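You operate a simulated robot arm through the tools that you are given. There is no shell and no other tool. Be economical: measure what you need, move in short steps, check, and stop when the job is done.

Carry out the task below with a simulated two-armed robot. There is one attempt and no reset: what you move stays moved.

Task
Take the lid off the grey box that says "29" on the top of the check bench and lay it down there.

The check looks at the end state, three seconds after you hand in, the way a careful person would. Anything else that was tipped, shoved, dropped, spilled or broken makes it a failure. A push-on lid holds only when it is set on centred and level and pressed home; a screw cap is set on level and turned clockwise until tight.

Robot
Two 7-joint arms with two-finger parallel grippers on one trunk, on a base that drives. Base frame: it is fixed to the floor where the robot stands at the start and does not move with it; the origin is under the middle of the robot, x ahead of it, y to its left, z up. Units: m, rad, N and s.
The left shoulder is at the start at [0.05, 0.165, 1.13], the right one opposite. With the tool pointing down near the work surface each hand reaches from about 0.24 to 0.7 m from the robot's upright axis, wherever it stands, measured 20 degrees to its own side. Payload 3.91 kg a hand.
Tool frame (each hand has its own): the origin (TCP) lies between the finger pads and is the grasp point; the fingertips stand 0.03 m ahead of it; z points along the fingers, y is the line along which they close. The gripper opens to 0.11 m. The fingers are 0.02 m wide and 0.01 m thick; the gripper's body (0.048 by 0.112 m) begins 0.055 m behind the TCP.
Orientation is told as [roll, pitch, yaw] about the base's x, y, z axes, in that order, counted from this pose: with the fingers straight down and closing along the base's y, the tool's x points along the base's -x, its y along +y and its z along -z.

Tools
- The arms move only by the tool drive_tool. It takes "left_deltas", "right_deltas" or both (then of equal length, played together; a hand with none holds still); each is a list of rows, each a list of 3 entries, a list of its own where there are three numbers: the turn, a rotation vector about the base's x, y, z in rad, then the shift along the base's x, y, z in m, then the opening, from 0 (shut) to 1 (fully open). In form: [[[wx, wy, wz], [x, y, z], jaw], ...]. A call has 1 to 10 rows; each row shifts and turns the commanded pose from where the row before left it. Rows are played at 5 a second. More than 0.05 m and 0.15 rad between two rows, or a gripper value outside its range, and nothing of the call is played. A pose out of reach is approached as far as the arm can. The call stops where the force on the tool passes 40 N (or 10 N more than at its start, if that is more) or the arm is blocked; 0.2 s more then pass. Each finger travels about 0.045 m/s and halts on what it meets, pressing with about 44 N; the grip force reading is that of the motor and also rises with nothing between the fingers. The clock runs only during rows and for 0.2 s after the last one: add rows that do not move to give the fingers time. The reply holds the time, the measured pose of the TCP, the force on the tool along the base axes, the opening and the grip force, in the units named above and with some noise.
- Cameras (640 x 400 px; columns grow to the right, rows downward): "scene" is now at [0.1181, 0.0067, 1.3036]; the picture's right is [0.07, -1.00, 0.00], its down [-0.52, -0.04, -0.85] and it looks along [0.85, 0.06, -0.53] (base axes); focal length 216 px, centre (320, 200). "left" rides on the left gripper at [0.072, -0.017, -0.103] in its tool frame; the picture's right is [0.23, 0.97, 0.00], its down [-0.76, 0.18, -0.62] and it looks along [-0.61, 0.14, 0.78] (tool axes); focal length 222 px, centre (320, 200). "right" rides on the right gripper at [0.072, 0.017, -0.103] in its tool frame; the picture's right is [-0.23, 0.97, 0.00], its down [-0.76, -0.18, -0.62] and it looks along [-0.61, -0.14, 0.78] (tool axes); focal length 222 px, centre (320, 200). There is no depth. A picture from a camera that has moved, and an enlarged one, comes with that camera's place and axes in the base frame and with its lens.
- grab_frame(camera): a new picture of that camera. It takes no simulated time.
- move_column(by): slides the trunk up (or, below 0, down) by that many m; the arms and the scene camera ride with it, the base frame stays. It gives what a move gives, with no picture.
- base_move(legs): drives the robot by 1 to 6 legs, each [ahead, left, turn to the left] in m, m and rad, along the robot's own axes; the way and the turn of a leg run together, so that a leg with both is an arc; at most 1.5 m and 3.142 rad a leg. The arms and the cameras ride along, it lands a little off, and it stops where it bumps. It gives what a move gives.
- turn_head(pan, tilt): turns the head with the scene camera to pan (to the left, within 1.396 rad either way) and tilt (down, from -0.506 to 1.204), counted from straight ahead of the robot. It gives what a move gives.
- zoom(camera, box): a new picture of the part [left, top, right, bottom] of that camera's present view, enlarged. It takes no simulated time.
- job_done(): hands the job in; it is judged then, once.

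Work in short steps. Places have to be worked out from the pictures, the camera data and where the tool is seen: move nearer, look again, correct. Check each grasp and each placing, and mend what went wrong. You have 120 turns and 108 pictures in all, those below and enlarged ones among them. Open the grippers and draw the arms clear of the work before you hand the job in, unless the task says otherwise; then end with one line.

The tools are called after ">>>" by a JSON object that holds its "api" and its "payload". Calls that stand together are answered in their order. drive_tool: Moves the arms, as the interface text tells. Its arguments: {"type":"object","properties":{"left_deltas":{"type":"array","items":{"type":"array"}},"right_deltas":{"type":"array","items":{"type":"array"}}},"required":[]} The other tools are called the same way: move_column (by) slides the trunk up or down; base_move (legs) drives the base; turn_head (pan, tilt) turns the head that bears the scene camera; grab_frame (camera) takes a picture; zoom (camera, box) takes an enlarged picture of a part of a camera's view; job_done () hands the job in.

At the start:

```text
t: 0.0
left_eef_pos: [0.4521, 0.2478, 1.1753]
left_ee_rot: [-0.001, -0.001, 0.002]
left_contact_force: [-0.4, 0.0, 1.2]
left_gripper_width: 0.1104
left_finger_force: 0.0
right_eef_pos: [0.3298, -0.1207, 1.2015]
right_ee_rot: [0.001, -0.001, 0.001]
right_contact_force: [0.1, 0.1, 0.1]
right_gripper_width: 0.1098
right_finger_force: 0.1
trunk travel left (down, up): [-0.35, 0.153]
robot x, y, heading: [-0.0043, 0.0004, -0.004]
head pan, tilt: [0.068, 0.553]
```

scene: 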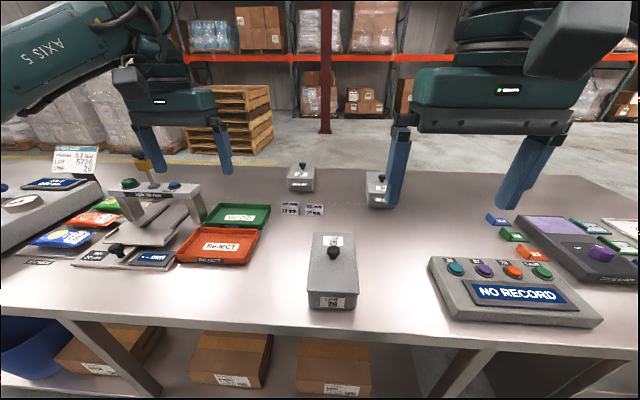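
right: 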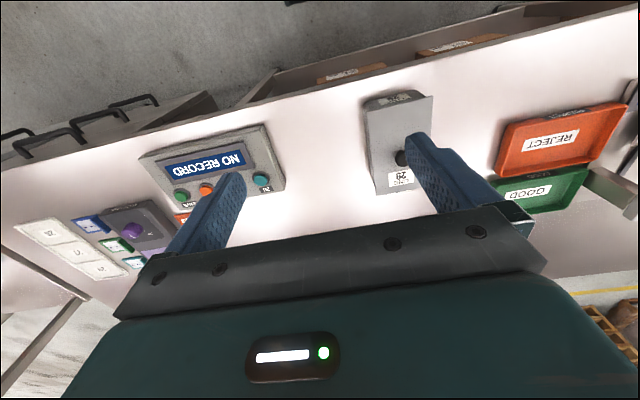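
left: 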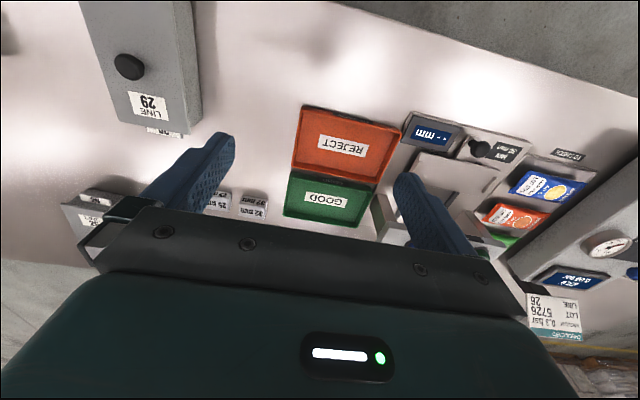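

The box in the middle seems to bear "LINE 29" on its lid; I zoom in to check it and the two other boxes at the back.

>>> {"api": "zoom", "payload": {"camera": "scene", "box": [270, 210, 400, 320]}}

>>> {"api": "zoom", "payload": {"camera": "scene", "box": [260, 150, 410, 240]}}

>>> {"api": "zoom", "payload": {"camera": "left", "box": [60, 0, 260, 250]}}

>>> {"api": "zoom", "payload": {"camera": "right", "box": [340, 70, 470, 210]}}

```text
3.64 times, centred on (335, 265) of scene
camera zoom: at [0.1181, 0.0067, 1.3036], right [0.07, -1.0, 0.0], down [-0.52, -0.04, -0.85], along [0.85, 0.06, -0.53], focal length 787 px, centre (266, -36)
```

zoom: 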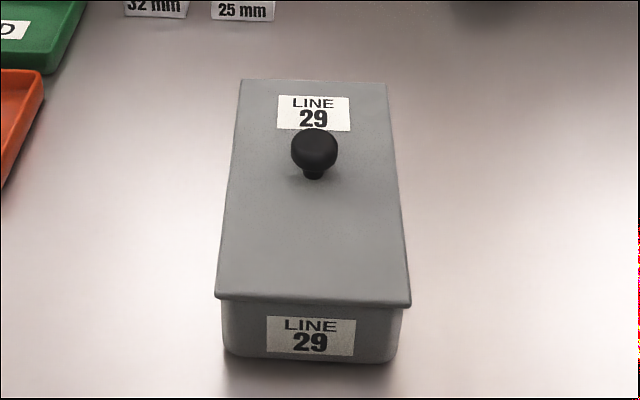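

```text
4.27 times, centred on (335, 195) of scene
camera zoom: at [0.1181, 0.0067, 1.3036], right [0.07, -1.0, 0.0], down [-0.52, -0.04, -0.85], along [0.85, 0.06, -0.53], focal length 923 px, centre (256, 221)
```

zoom: 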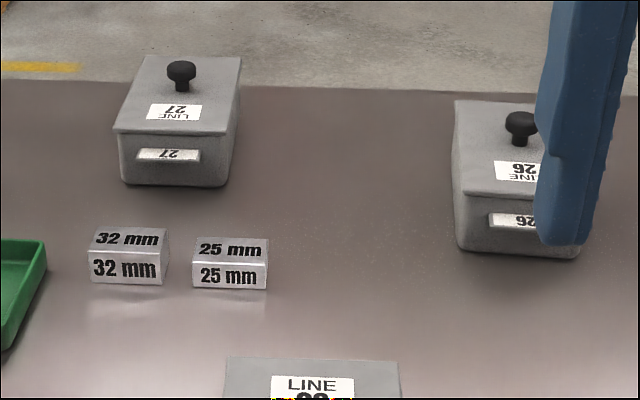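

```text
1.60 times, centred on (160, 125) of left
camera zoom: at [0.3801, 0.2317, 1.2775], right [-0.23, 0.97, 0.0], down [0.76, 0.18, 0.62], along [0.61, 0.14, -0.78], focal length 355 px, centre (576, 320)
```

zoom: 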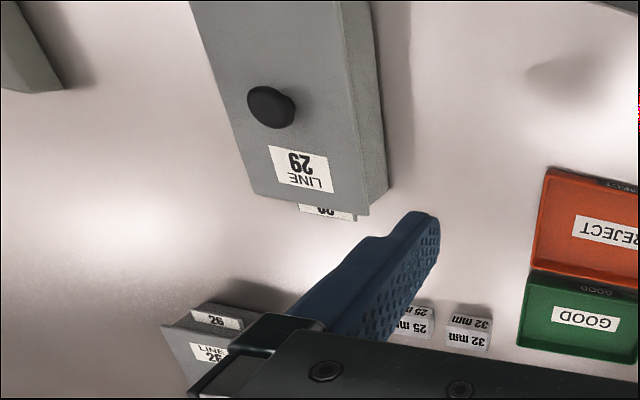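

```text
2.86 times, centred on (405, 140) of right
camera zoom: at [0.2592, -0.1034, 1.3034], right [0.23, 0.97, 0.0], down [0.76, -0.18, 0.62], along [0.61, -0.14, -0.78], focal length 635 px, centre (77, 371)
```

zoom: 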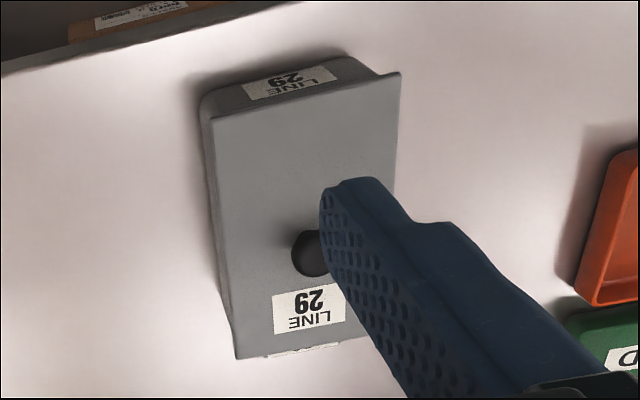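

The box "29" has a knobbed lid about 0.18 × 0.107 m centred near (0.482, 0.001), knob at z≈0.94, and the clear spot is to its right near y=-0.15. I bring the right hand above the knob.

>>> {"api": "drive_tool", "payload": {"right_deltas": [[[0, 0, 0], [0.04, 0.03, 0], 0.7], [[0, 0, 0], [0.04, 0.03, 0], 0.7], [[0, 0, 0], [0.04, 0.03, 0], 0.7], [[0, 0, 0], [0.032, 0.031, 0], 0.7], [[0, 0, 0], [0, 0, -0.04], 0.7], [[0, 0, 0], [0, 0, -0.04], 0.7], [[0, 0, 0], [0, 0, -0.04], 0.7], [[0, 0, 0], [0, 0, -0.04], 0.7], [[0, 0, 0], [0, 0, 0], 0.7]]}}

>>> {"api": "grab_frame", "payload": {"camera": "right"}}

>>> {"api": "grab_frame", "payload": {"camera": "scene"}}

>>> {"api": "grab_frame", "payload": {"camera": "left"}}

```text
t: 2.0
left_eef_pos: [0.4516, 0.2495, 1.1756]
left_ee_rot: [-0.002, 0.001, 0.003]
left_contact_force: [0.4, -0.1, -0.5]
left_gripper_width: 0.1102
left_finger_force: 0.1
right_eef_pos: [0.4816, -0.0007, 1.041]
right_ee_rot: [0.001, 0.0, -0.003]
right_contact_force: [0.7, 1.3, -0.3]
right_gripper_width: 0.0773
right_finger_force: 0.0
trunk travel left (down, up): [-0.35, 0.153]
robot x, y, heading: [-0.0026, 0.0002, -0.004]
head pan, tilt: [0.068, 0.553]
```

```text
100 pictures are left
camera right: at [0.4098, 0.0167, 1.1429], right [0.23, 0.97, 0.0], down [0.76, -0.18, 0.62], along [0.61, -0.14, -0.78], focal length 222 px, centre (320, 200)
```

right: 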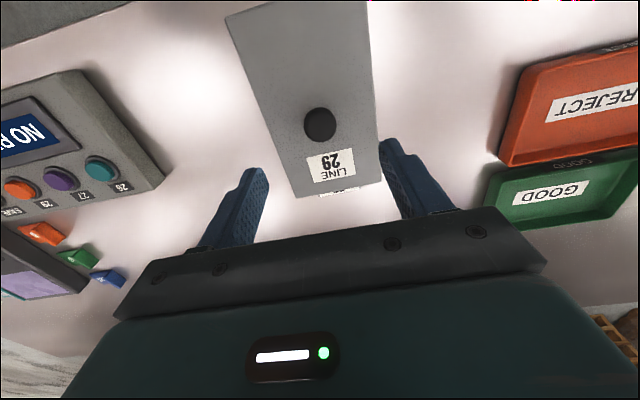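

```text
99 pictures are left
camera scene: at [0.118, 0.0067, 1.3036], right [0.07, -1.0, 0.0], down [-0.52, -0.04, -0.85], along [0.85, 0.06, -0.53], focal length 216 px, centre (320, 200)
```

scene: 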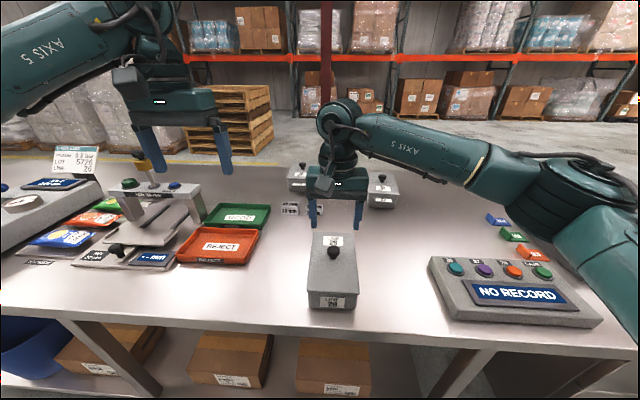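

```text
98 pictures are left
camera left: at [0.3799, 0.2318, 1.2775], right [-0.23, 0.97, 0.0], down [0.76, 0.18, 0.62], along [0.61, 0.14, -0.78], focal length 222 px, centre (320, 200)
```

left: 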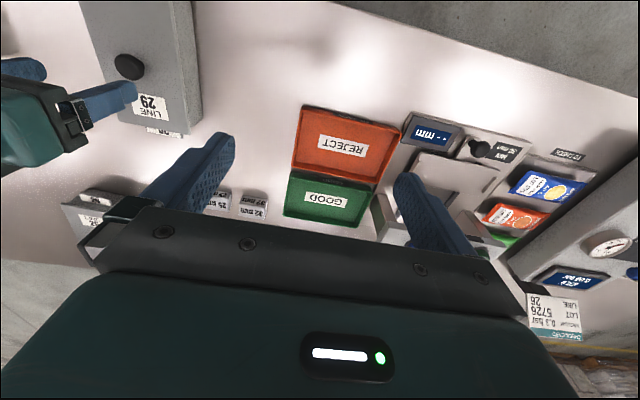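

The right camera confirms the knob at about (0.480, 0.001). I lower to TCP z≈0.965 so the tips stand just above the lid.

>>> {"api": "drive_tool", "payload": {"right_deltas": [[[0, 0, 0], [-0.001, 0.001, -0.03], 0.6], [[0, 0, 0], [0, 0, -0.03], 0.6], [[0, 0, 0], [0, 0, -0.016], 0.6], [[0, 0, 0], [0, 0, 0], 0.6]]}}

>>> {"api": "grab_frame", "payload": {"camera": "right"}}

>>> {"api": "zoom", "payload": {"camera": "scene", "box": [270, 180, 400, 320]}}

```text
t: 3.0
left_eef_pos: [0.4519, 0.2484, 1.1743]
left_ee_rot: [-0.002, -0.001, 0.003]
left_contact_force: [0.1, -0.3, -0.1]
left_gripper_width: 0.11
left_finger_force: 0.1
right_eef_pos: [0.4803, 0.0007, 0.9653]
right_ee_rot: [0.004, -0.002, -0.001]
right_contact_force: [0.2, -0.3, 0.1]
right_gripper_width: 0.0662
right_finger_force: 0.1
trunk travel left (down, up): [-0.35, 0.153]
robot x, y, heading: [-0.0022, -0.0022, 0.002]
head pan, tilt: [0.068, 0.553]
```

```text
97 pictures are left
camera right: at [0.4083, 0.0179, 1.0668], right [0.23, 0.97, 0.0], down [0.76, -0.18, 0.62], along [0.61, -0.14, -0.78], focal length 222 px, centre (320, 200)
```

right: 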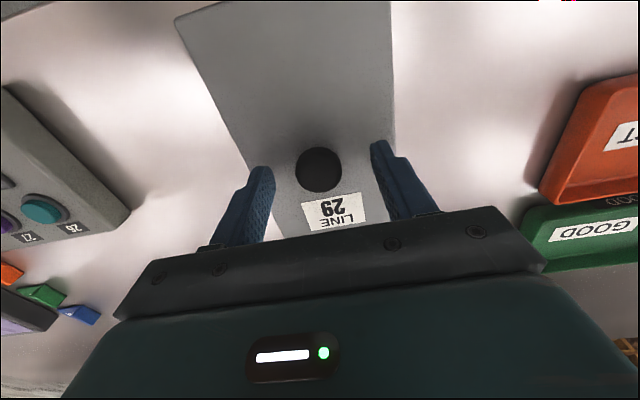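

```text
2.86 times, centred on (335, 250) of scene
camera zoom: at [0.1181, 0.0067, 1.3036], right [0.07, -1.0, 0.0], down [-0.52, -0.04, -0.85], along [0.85, 0.06, -0.53], focal length 618 px, centre (277, 57)
```

zoom: 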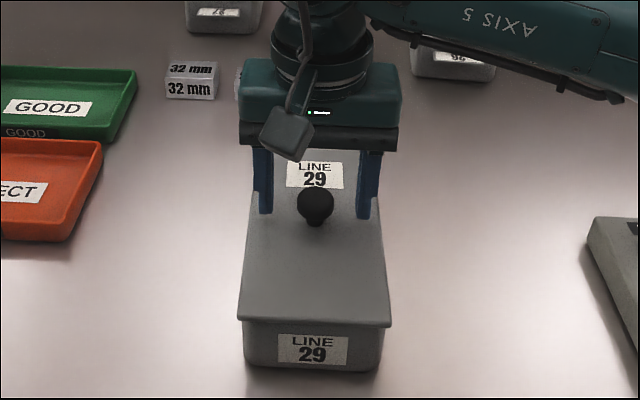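

The knob sits between the fingers and tips have a little height left above the lid; I lower 6 mm and close.

>>> {"api": "drive_tool", "payload": {"right_deltas": [[[0, 0, 0], [0, 0, -0.003], 0.6], [[0, 0, 0], [0, 0, -0.003], 0.6], [[0, 0, 0], [0, 0, 0], 0.3], [[0, 0, 0], [0, 0, 0], 0.1], [[0, 0, 0], [0, 0, 0], 0.0], [[0, 0, 0], [0, 0, 0], 0.0], [[0, 0, 0], [0, 0, 0], 0.0]]}}

>>> {"api": "grab_frame", "payload": {"camera": "right"}}

>>> {"api": "zoom", "payload": {"camera": "scene", "box": [290, 200, 380, 280]}}

```text
t: 4.6
left_eef_pos: [0.4504, 0.2479, 1.1744]
left_ee_rot: [0.0, 0.0, 0.0]
left_contact_force: [0.1, -0.1, 0.4]
left_gripper_width: 0.11
left_finger_force: 0.1
right_eef_pos: [0.4797, 0.0014, 0.959]
right_ee_rot: [0.0, 0.001, -0.001]
right_contact_force: [0.8, -0.5, -0.1]
right_gripper_width: 0.0286
right_finger_force: 44.2
trunk travel left (down, up): [-0.35, 0.153]
robot x, y, heading: [0.0004, -0.0015, 0.0]
head pan, tilt: [0.068, 0.553]
```

```text
95 pictures are left
camera right: at [0.4092, 0.0185, 1.0607], right [0.23, 0.97, 0.0], down [0.76, -0.18, 0.62], along [0.61, -0.14, -0.78], focal length 222 px, centre (320, 200)
```

right: 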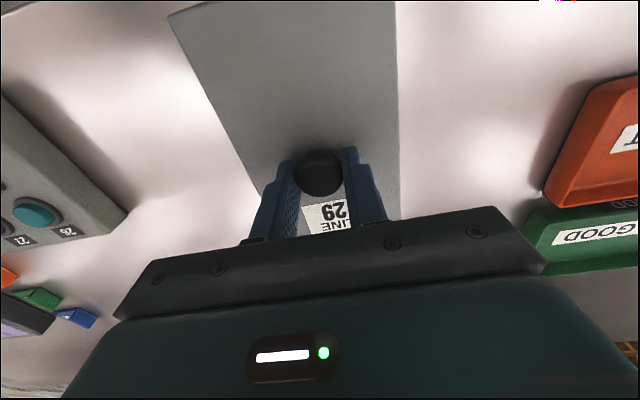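

```text
5.00 times, centred on (335, 240) of scene
camera zoom: at [0.1181, 0.0067, 1.3036], right [0.07, -1.0, 0.0], down [-0.52, -0.04, -0.85], along [0.85, 0.06, -0.53], focal length 1082 px, centre (245, 0)
```

zoom: 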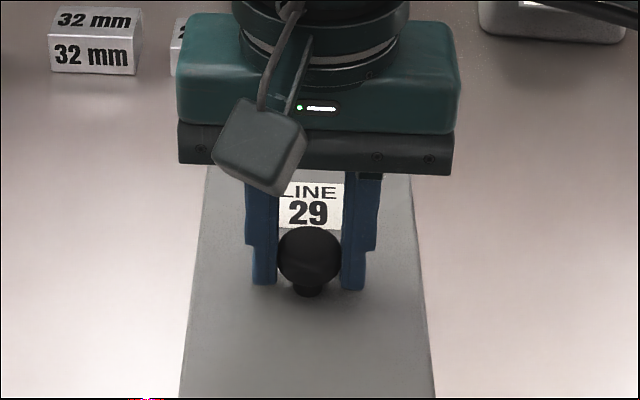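

The grip holds the knob (28.6 mm, 44 N). I lift straight up slowly.

>>> {"api": "drive_tool", "payload": {"right_deltas": [[[0, 0, 0], [0, 0, 0.004], 0.0], [[0, 0, 0], [0, 0, 0.006], 0.0], [[0, 0, 0], [0, 0, 0.01], 0.0], [[0, 0, 0], [0, 0, 0.01], 0.0], [[0, 0, 0], [0, 0, 0.01], 0.0]]}}

>>> {"api": "zoom", "payload": {"camera": "scene", "box": [250, 180, 420, 320]}}

>>> {"api": "grab_frame", "payload": {"camera": "left"}}

```text
t: 5.8
left_eef_pos: [0.4517, 0.2492, 1.1748]
left_ee_rot: [0.001, 0.0, 0.0]
left_contact_force: [-0.6, -0.5, 0.2]
left_gripper_width: 0.1099
left_finger_force: 0.0
right_eef_pos: [0.4826, 0.0015, 1.0006]
right_ee_rot: [-0.001, 0.0, -0.001]
right_contact_force: [-0.3, -0.3, -0.5]
right_gripper_width: 0.0286
right_finger_force: 44.3
trunk travel left (down, up): [-0.35, 0.153]
robot x, y, heading: [0.0022, -0.002, 0.005]
head pan, tilt: [0.068, 0.553]
```

```text
2.86 times, centred on (335, 250) of scene
camera zoom: at [0.1181, 0.0067, 1.3035], right [0.07, -1.0, 0.0], down [-0.52, -0.04, -0.85], along [0.85, 0.06, -0.53], focal length 618 px, centre (277, 57)
```

zoom: 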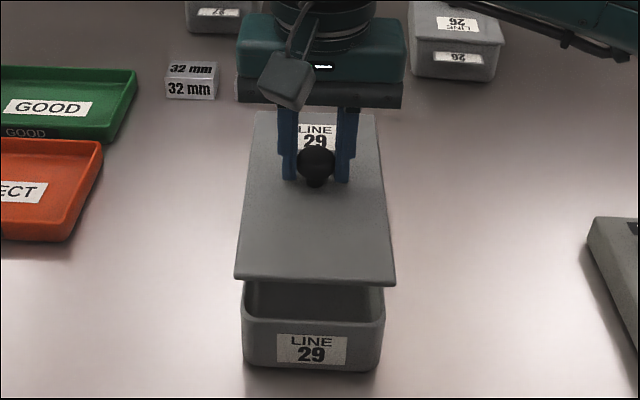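

```text
92 pictures are left
camera left: at [0.38, 0.2317, 1.2774], right [-0.23, 0.97, 0.0], down [0.76, 0.18, 0.62], along [0.61, 0.14, -0.78], focal length 222 px, centre (320, 200)
```

left: 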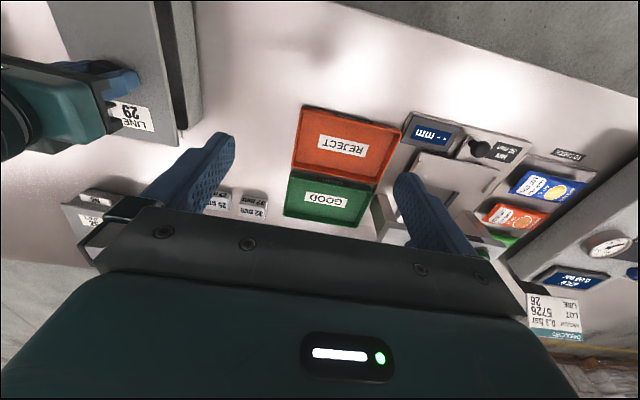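

The lid came off level with the box left in place. I raise it further and carry it right and a bit forward to (0.53, -0.15).

>>> {"api": "drive_tool", "payload": {"right_deltas": [[[0, 0, 0], [0, 0, 0.02], 0.0], [[0, 0, 0], [0, 0, 0.02], 0.0], [[0, 0, 0], [0.007, -0.025, 0.01], 0.0], [[0, 0, 0], [0.01, -0.03, 0], 0.0], [[0, 0, 0], [0.01, -0.03, 0], 0.0], [[0, 0, 0], [0.01, -0.03, 0], 0.0], [[0, 0, 0], [0.007, -0.022, 0], 0.0], [[0, 0, 0], [0.005, -0.014, 0], 0.0], [[0, 0, 0], [0, 0, -0.02], 0.0], [[0, 0, 0], [0, 0, 0], 0.0]]}}

>>> {"api": "grab_frame", "payload": {"camera": "scene"}}

>>> {"api": "grab_frame", "payload": {"camera": "right"}}

```text
t: 8.0
left_eef_pos: [0.4516, 0.2486, 1.175]
left_ee_rot: [0.0, 0.0, 0.001]
left_contact_force: [-0.3, 0.5, 0.1]
left_gripper_width: 0.1099
left_finger_force: 0.0
right_eef_pos: [0.5323, -0.1518, 1.0322]
right_ee_rot: [0.0, 0.0, 0.0]
right_contact_force: [0.8, -0.5, -0.6]
right_gripper_width: 0.0282
right_finger_force: 44.3
trunk travel left (down, up): [-0.35, 0.153]
robot x, y, heading: [-0.0019, 0.0012, -0.001]
head pan, tilt: [0.068, 0.553]
```

```text
91 pictures are left
camera scene: at [0.1181, 0.0067, 1.3036], right [0.07, -1.0, 0.0], down [-0.52, -0.04, -0.85], along [0.85, 0.06, -0.53], focal length 216 px, centre (320, 200)
```

scene: 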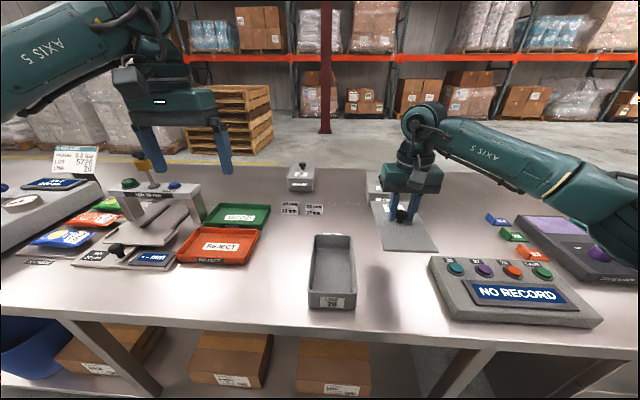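

```text
90 pictures are left
camera right: at [0.4599, -0.1336, 1.1335], right [0.23, 0.97, 0.0], down [0.76, -0.18, 0.62], along [0.61, -0.14, -0.78], focal length 222 px, centre (320, 200)
```

right: 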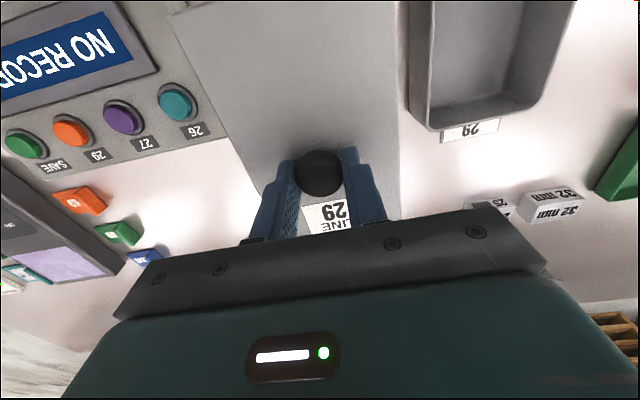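

The spot has about 4 cm clearance on both sides. I lower to about 0.93 and check.

>>> {"api": "drive_tool", "payload": {"right_deltas": [[[0, 0, 0], [0, 0, -0.03], 0.0], [[0, 0, 0], [0, 0, -0.03], 0.0], [[0, 0, 0], [0, 0, -0.025], 0.0], [[0, 0, 0], [0, 0, -0.015], 0.0], [[0, 0, 0], [0, 0, 0], 0.0]]}}

>>> {"api": "zoom", "payload": {"camera": "scene", "box": [330, 150, 490, 270]}}

```text
t: 9.2
left_eef_pos: [0.4524, 0.2487, 1.1753]
left_ee_rot: [0.002, -0.001, 0.003]
left_contact_force: [0.2, 0.1, -0.4]
left_gripper_width: 0.1098
left_finger_force: 0.1
right_eef_pos: [0.5314, -0.1502, 0.9278]
right_ee_rot: [0.001, 0.0, -0.001]
right_contact_force: [0.0, -0.4, -0.5]
right_gripper_width: 0.0285
right_finger_force: 44.2
trunk travel left (down, up): [-0.35, 0.153]
robot x, y, heading: [-0.0013, 0.0015, 0.004]
head pan, tilt: [0.068, 0.553]
```

```text
3.33 times, centred on (410, 210) of scene
camera zoom: at [0.1181, 0.0067, 1.3036], right [0.07, -1.0, 0.0], down [-0.52, -0.04, -0.85], along [0.85, 0.06, -0.53], focal length 721 px, centre (20, 167)
```

zoom: 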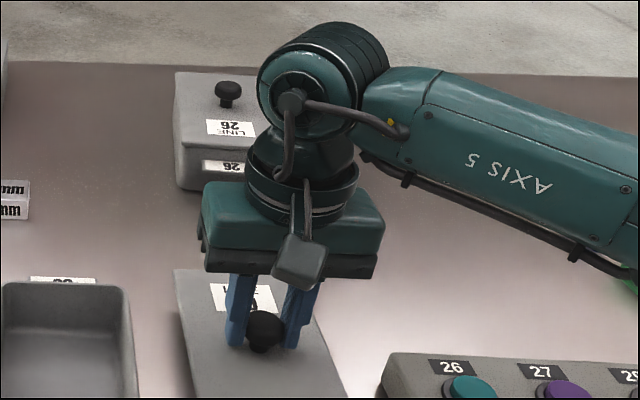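

Clear so far; now I creep down in 3 mm steps until contact shows.

>>> {"api": "drive_tool", "payload": {"right_deltas": [[[0, 0, 0], [0, 0, -0.003], 0.0], [[0, 0, 0], [0, 0, -0.003], 0.0], [[0, 0, 0], [0, 0, -0.003], 0.0], [[0, 0, 0], [0, 0, -0.003], 0.0]]}}

>>> {"api": "zoom", "payload": {"camera": "scene", "box": [350, 180, 450, 260]}}

```text
t: 10.2
left_eef_pos: [0.4525, 0.248, 1.1753]
left_ee_rot: [-0.002, 0.0, 0.003]
left_contact_force: [-0.6, -0.1, -0.4]
left_gripper_width: 0.11
left_finger_force: 0.0
right_eef_pos: [0.5317, -0.1499, 0.9183]
right_ee_rot: [-0.001, 0.0, 0.001]
right_contact_force: [-1.0, 0.1, -0.2]
right_gripper_width: 0.0282
right_finger_force: 44.4
trunk travel left (down, up): [-0.35, 0.153]
robot x, y, heading: [-0.0037, 0.0003, -0.001]
head pan, tilt: [0.068, 0.553]
```

```text
5.00 times, centred on (400, 220) of scene
camera zoom: at [0.1182, 0.0067, 1.3036], right [0.07, -1.0, 0.0], down [-0.52, -0.04, -0.85], along [0.85, 0.06, -0.53], focal length 1082 px, centre (-80, 100)
```

zoom: 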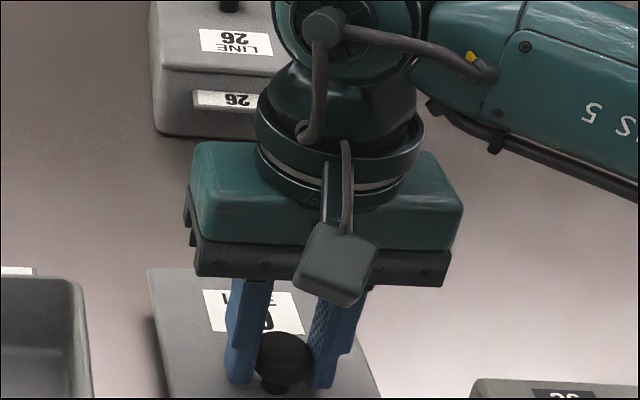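

No contact yet; the shadow shows a small gap. I continue down.

>>> {"api": "drive_tool", "payload": {"right_deltas": [[[0, 0, 0], [0, 0, -0.002], 0.0], [[0, 0, 0], [0, 0, -0.002], 0.0], [[0, 0, 0], [0, 0, -0.002], 0.0], [[0, 0, 0], [0, 0, -0.002], 0.0]]}}

>>> {"api": "zoom", "payload": {"camera": "scene", "box": [350, 190, 450, 270]}}

```text
t: 11.2
left_eef_pos: [0.4523, 0.2477, 1.1745]
left_ee_rot: [-0.002, 0.001, 0.001]
left_contact_force: [-0.2, 0.7, 0.9]
left_gripper_width: 0.1102
left_finger_force: 0.0
right_eef_pos: [0.5316, -0.1494, 0.9094]
right_ee_rot: [0.0, 0.002, 0.002]
right_contact_force: [-0.7, 1.0, -1.0]
right_gripper_width: 0.0287
right_finger_force: 43.8
trunk travel left (down, up): [-0.35, 0.153]
robot x, y, heading: [-0.0041, 0.0006, 0.003]
head pan, tilt: [0.068, 0.553]
```

```text
5.00 times, centred on (400, 230) of scene
camera zoom: at [0.1182, 0.0067, 1.3035], right [0.07, -1.0, 0.0], down [-0.52, -0.04, -0.85], along [0.85, 0.06, -0.53], focal length 1082 px, centre (-80, 50)
```

zoom: 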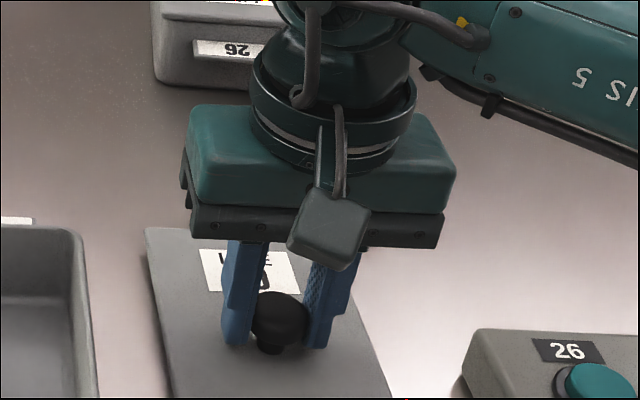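

Still hanging a few millimetres up; I go on with small steps.

>>> {"api": "drive_tool", "payload": {"right_deltas": [[[0, 0, 0], [0, 0, -0.002], 0.0], [[0, 0, 0], [0, 0, -0.002], 0.0], [[0, 0, 0], [0, 0, -0.001], 0.0], [[0, 0, 0], [0, 0, 0], 0.0]]}}

>>> {"api": "zoom", "payload": {"camera": "scene", "box": [350, 190, 450, 270]}}

```text
t: 12.2
left_eef_pos: [0.4515, 0.2485, 1.1761]
left_ee_rot: [-0.002, 0.0, 0.001]
left_contact_force: [0.4, 0.6, -0.3]
left_gripper_width: 0.1098
left_finger_force: 0.1
right_eef_pos: [0.5303, -0.1488, 0.9065]
right_ee_rot: [0.001, 0.0, 0.0]
right_contact_force: [-0.8, 0.0, 8.5]
right_gripper_width: 0.0284
right_finger_force: 44.2
trunk travel left (down, up): [-0.35, 0.153]
robot x, y, heading: [-0.0002, -0.0028, -0.0]
head pan, tilt: [0.068, 0.553]
```

```text
5.00 times, centred on (400, 230) of scene
camera zoom: at [0.1174, 0.007, 1.3038], right [0.07, -1.0, 0.0], down [-0.52, -0.04, -0.85], along [0.85, 0.06, -0.53], focal length 1082 px, centre (-80, 50)
```

zoom: 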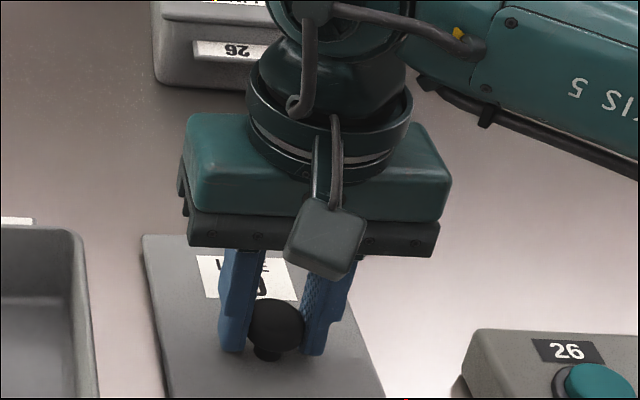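

The 8.5 N upward force says the lid stands on the bench. I open gently, then rise.

>>> {"api": "drive_tool", "payload": {"right_deltas": [[[0, 0, 0], [0, 0, 0.001], 0.3], [[0, 0, 0], [0, 0, 0], 0.5], [[0, 0, 0], [0, 0, 0], 0.6], [[0, 0, 0], [0, 0, 0], 0.6], [[0, 0, 0], [0, 0, 0.02], 0.6], [[0, 0, 0], [0, 0, 0.04], 0.6], [[0, 0, 0], [0, 0, 0.05], 0.6], [[0, 0, 0], [0, 0, 0.05], 0.6], [[0, 0, 0], [0, 0, 0.05], 0.8], [[0, 0, 0], [0, -0.04, 0.04], 1.0]]}}

>>> {"api": "grab_frame", "payload": {"camera": "scene"}}

>>> {"api": "grab_frame", "payload": {"camera": "right"}}

```text
refused: row 10 steps farther than a row can; nothing moved
```

```text
85 pictures are left
camera scene: at [0.1174, 0.007, 1.3038], right [0.07, -1.0, 0.0], down [-0.52, -0.04, -0.85], along [0.85, 0.06, -0.53], focal length 216 px, centre (320, 200)
```

scene: 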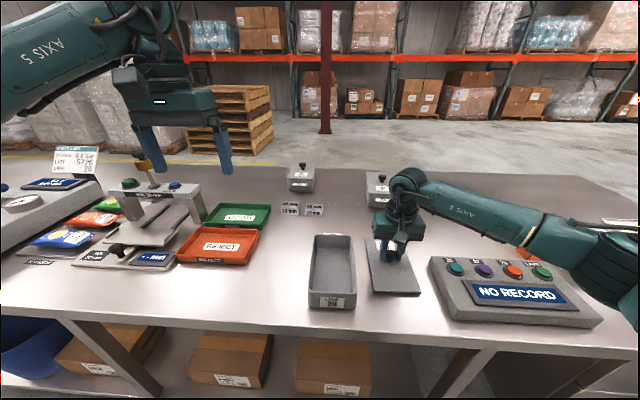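

```text
84 pictures are left
camera right: at [0.459, -0.1314, 1.0071], right [0.23, 0.97, 0.0], down [0.76, -0.18, 0.62], along [0.61, -0.14, -0.78], focal length 222 px, centre (320, 200)
```

right: 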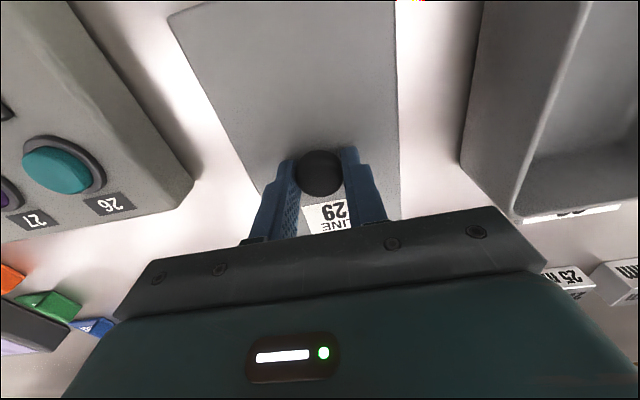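

The last row was too long, so nothing moved; I send it again with a straight rise.

>>> {"api": "drive_tool", "payload": {"right_deltas": [[[0, 0, 0], [0, 0, 0], 0.3], [[0, 0, 0], [0, 0, 0], 0.5], [[0, 0, 0], [0, 0, 0], 0.6], [[0, 0, 0], [0, 0, 0], 0.6], [[0, 0, 0], [0, 0, 0.02], 0.6], [[0, 0, 0], [0, 0, 0.04], 0.6], [[0, 0, 0], [0, 0, 0.045], 0.6], [[0, 0, 0], [0, 0, 0.045], 0.6], [[0, 0, 0], [0, 0, 0.045], 0.8], [[0, 0, 0], [0, 0, 0.04], 1.0]]}}

>>> {"api": "grab_frame", "payload": {"camera": "scene"}}

>>> {"api": "grab_frame", "payload": {"camera": "right"}}

```text
t: 14.4
left_eef_pos: [0.4505, 0.2492, 1.1743]
left_ee_rot: [-0.001, 0.001, 0.002]
left_contact_force: [0.6, 0.2, -0.9]
left_gripper_width: 0.11
left_finger_force: 0.1
right_eef_pos: [0.5308, -0.1499, 1.1394]
right_ee_rot: [-0.001, -0.001, 0.001]
right_contact_force: [-0.1, 0.2, -0.1]
right_gripper_width: 0.1102
right_finger_force: 0.0
trunk travel left (down, up): [-0.35, 0.153]
robot x, y, heading: [0.0021, 0.0019, -0.004]
head pan, tilt: [0.068, 0.553]
```

```text
83 pictures are left
camera scene: at [0.1178, 0.0069, 1.3036], right [0.07, -1.0, 0.0], down [-0.52, -0.04, -0.85], along [0.85, 0.06, -0.53], focal length 216 px, centre (320, 200)
```

scene: 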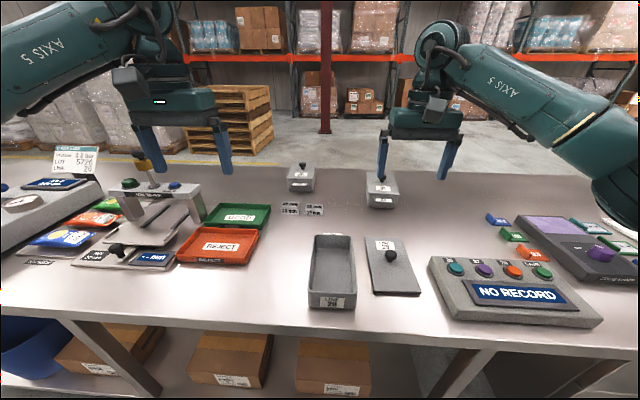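

```text
82 pictures are left
camera right: at [0.4594, -0.1328, 1.2409], right [0.23, 0.97, 0.0], down [0.76, -0.18, 0.62], along [0.61, -0.14, -0.78], focal length 222 px, centre (320, 200)
```

right: 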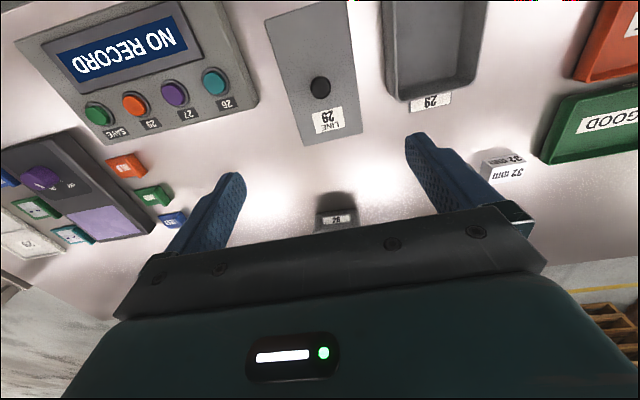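

The lid lies flat on the bench, the open box and everything else are in place, and both hands are open and clear, so I hand in.

>>> {"api": "job_done", "payload": {}}

```text
The job is handed in.
```

The lid of box "29" is off and lying flat on the check bench just to the right of the box; the last pictures show nothing else moved.
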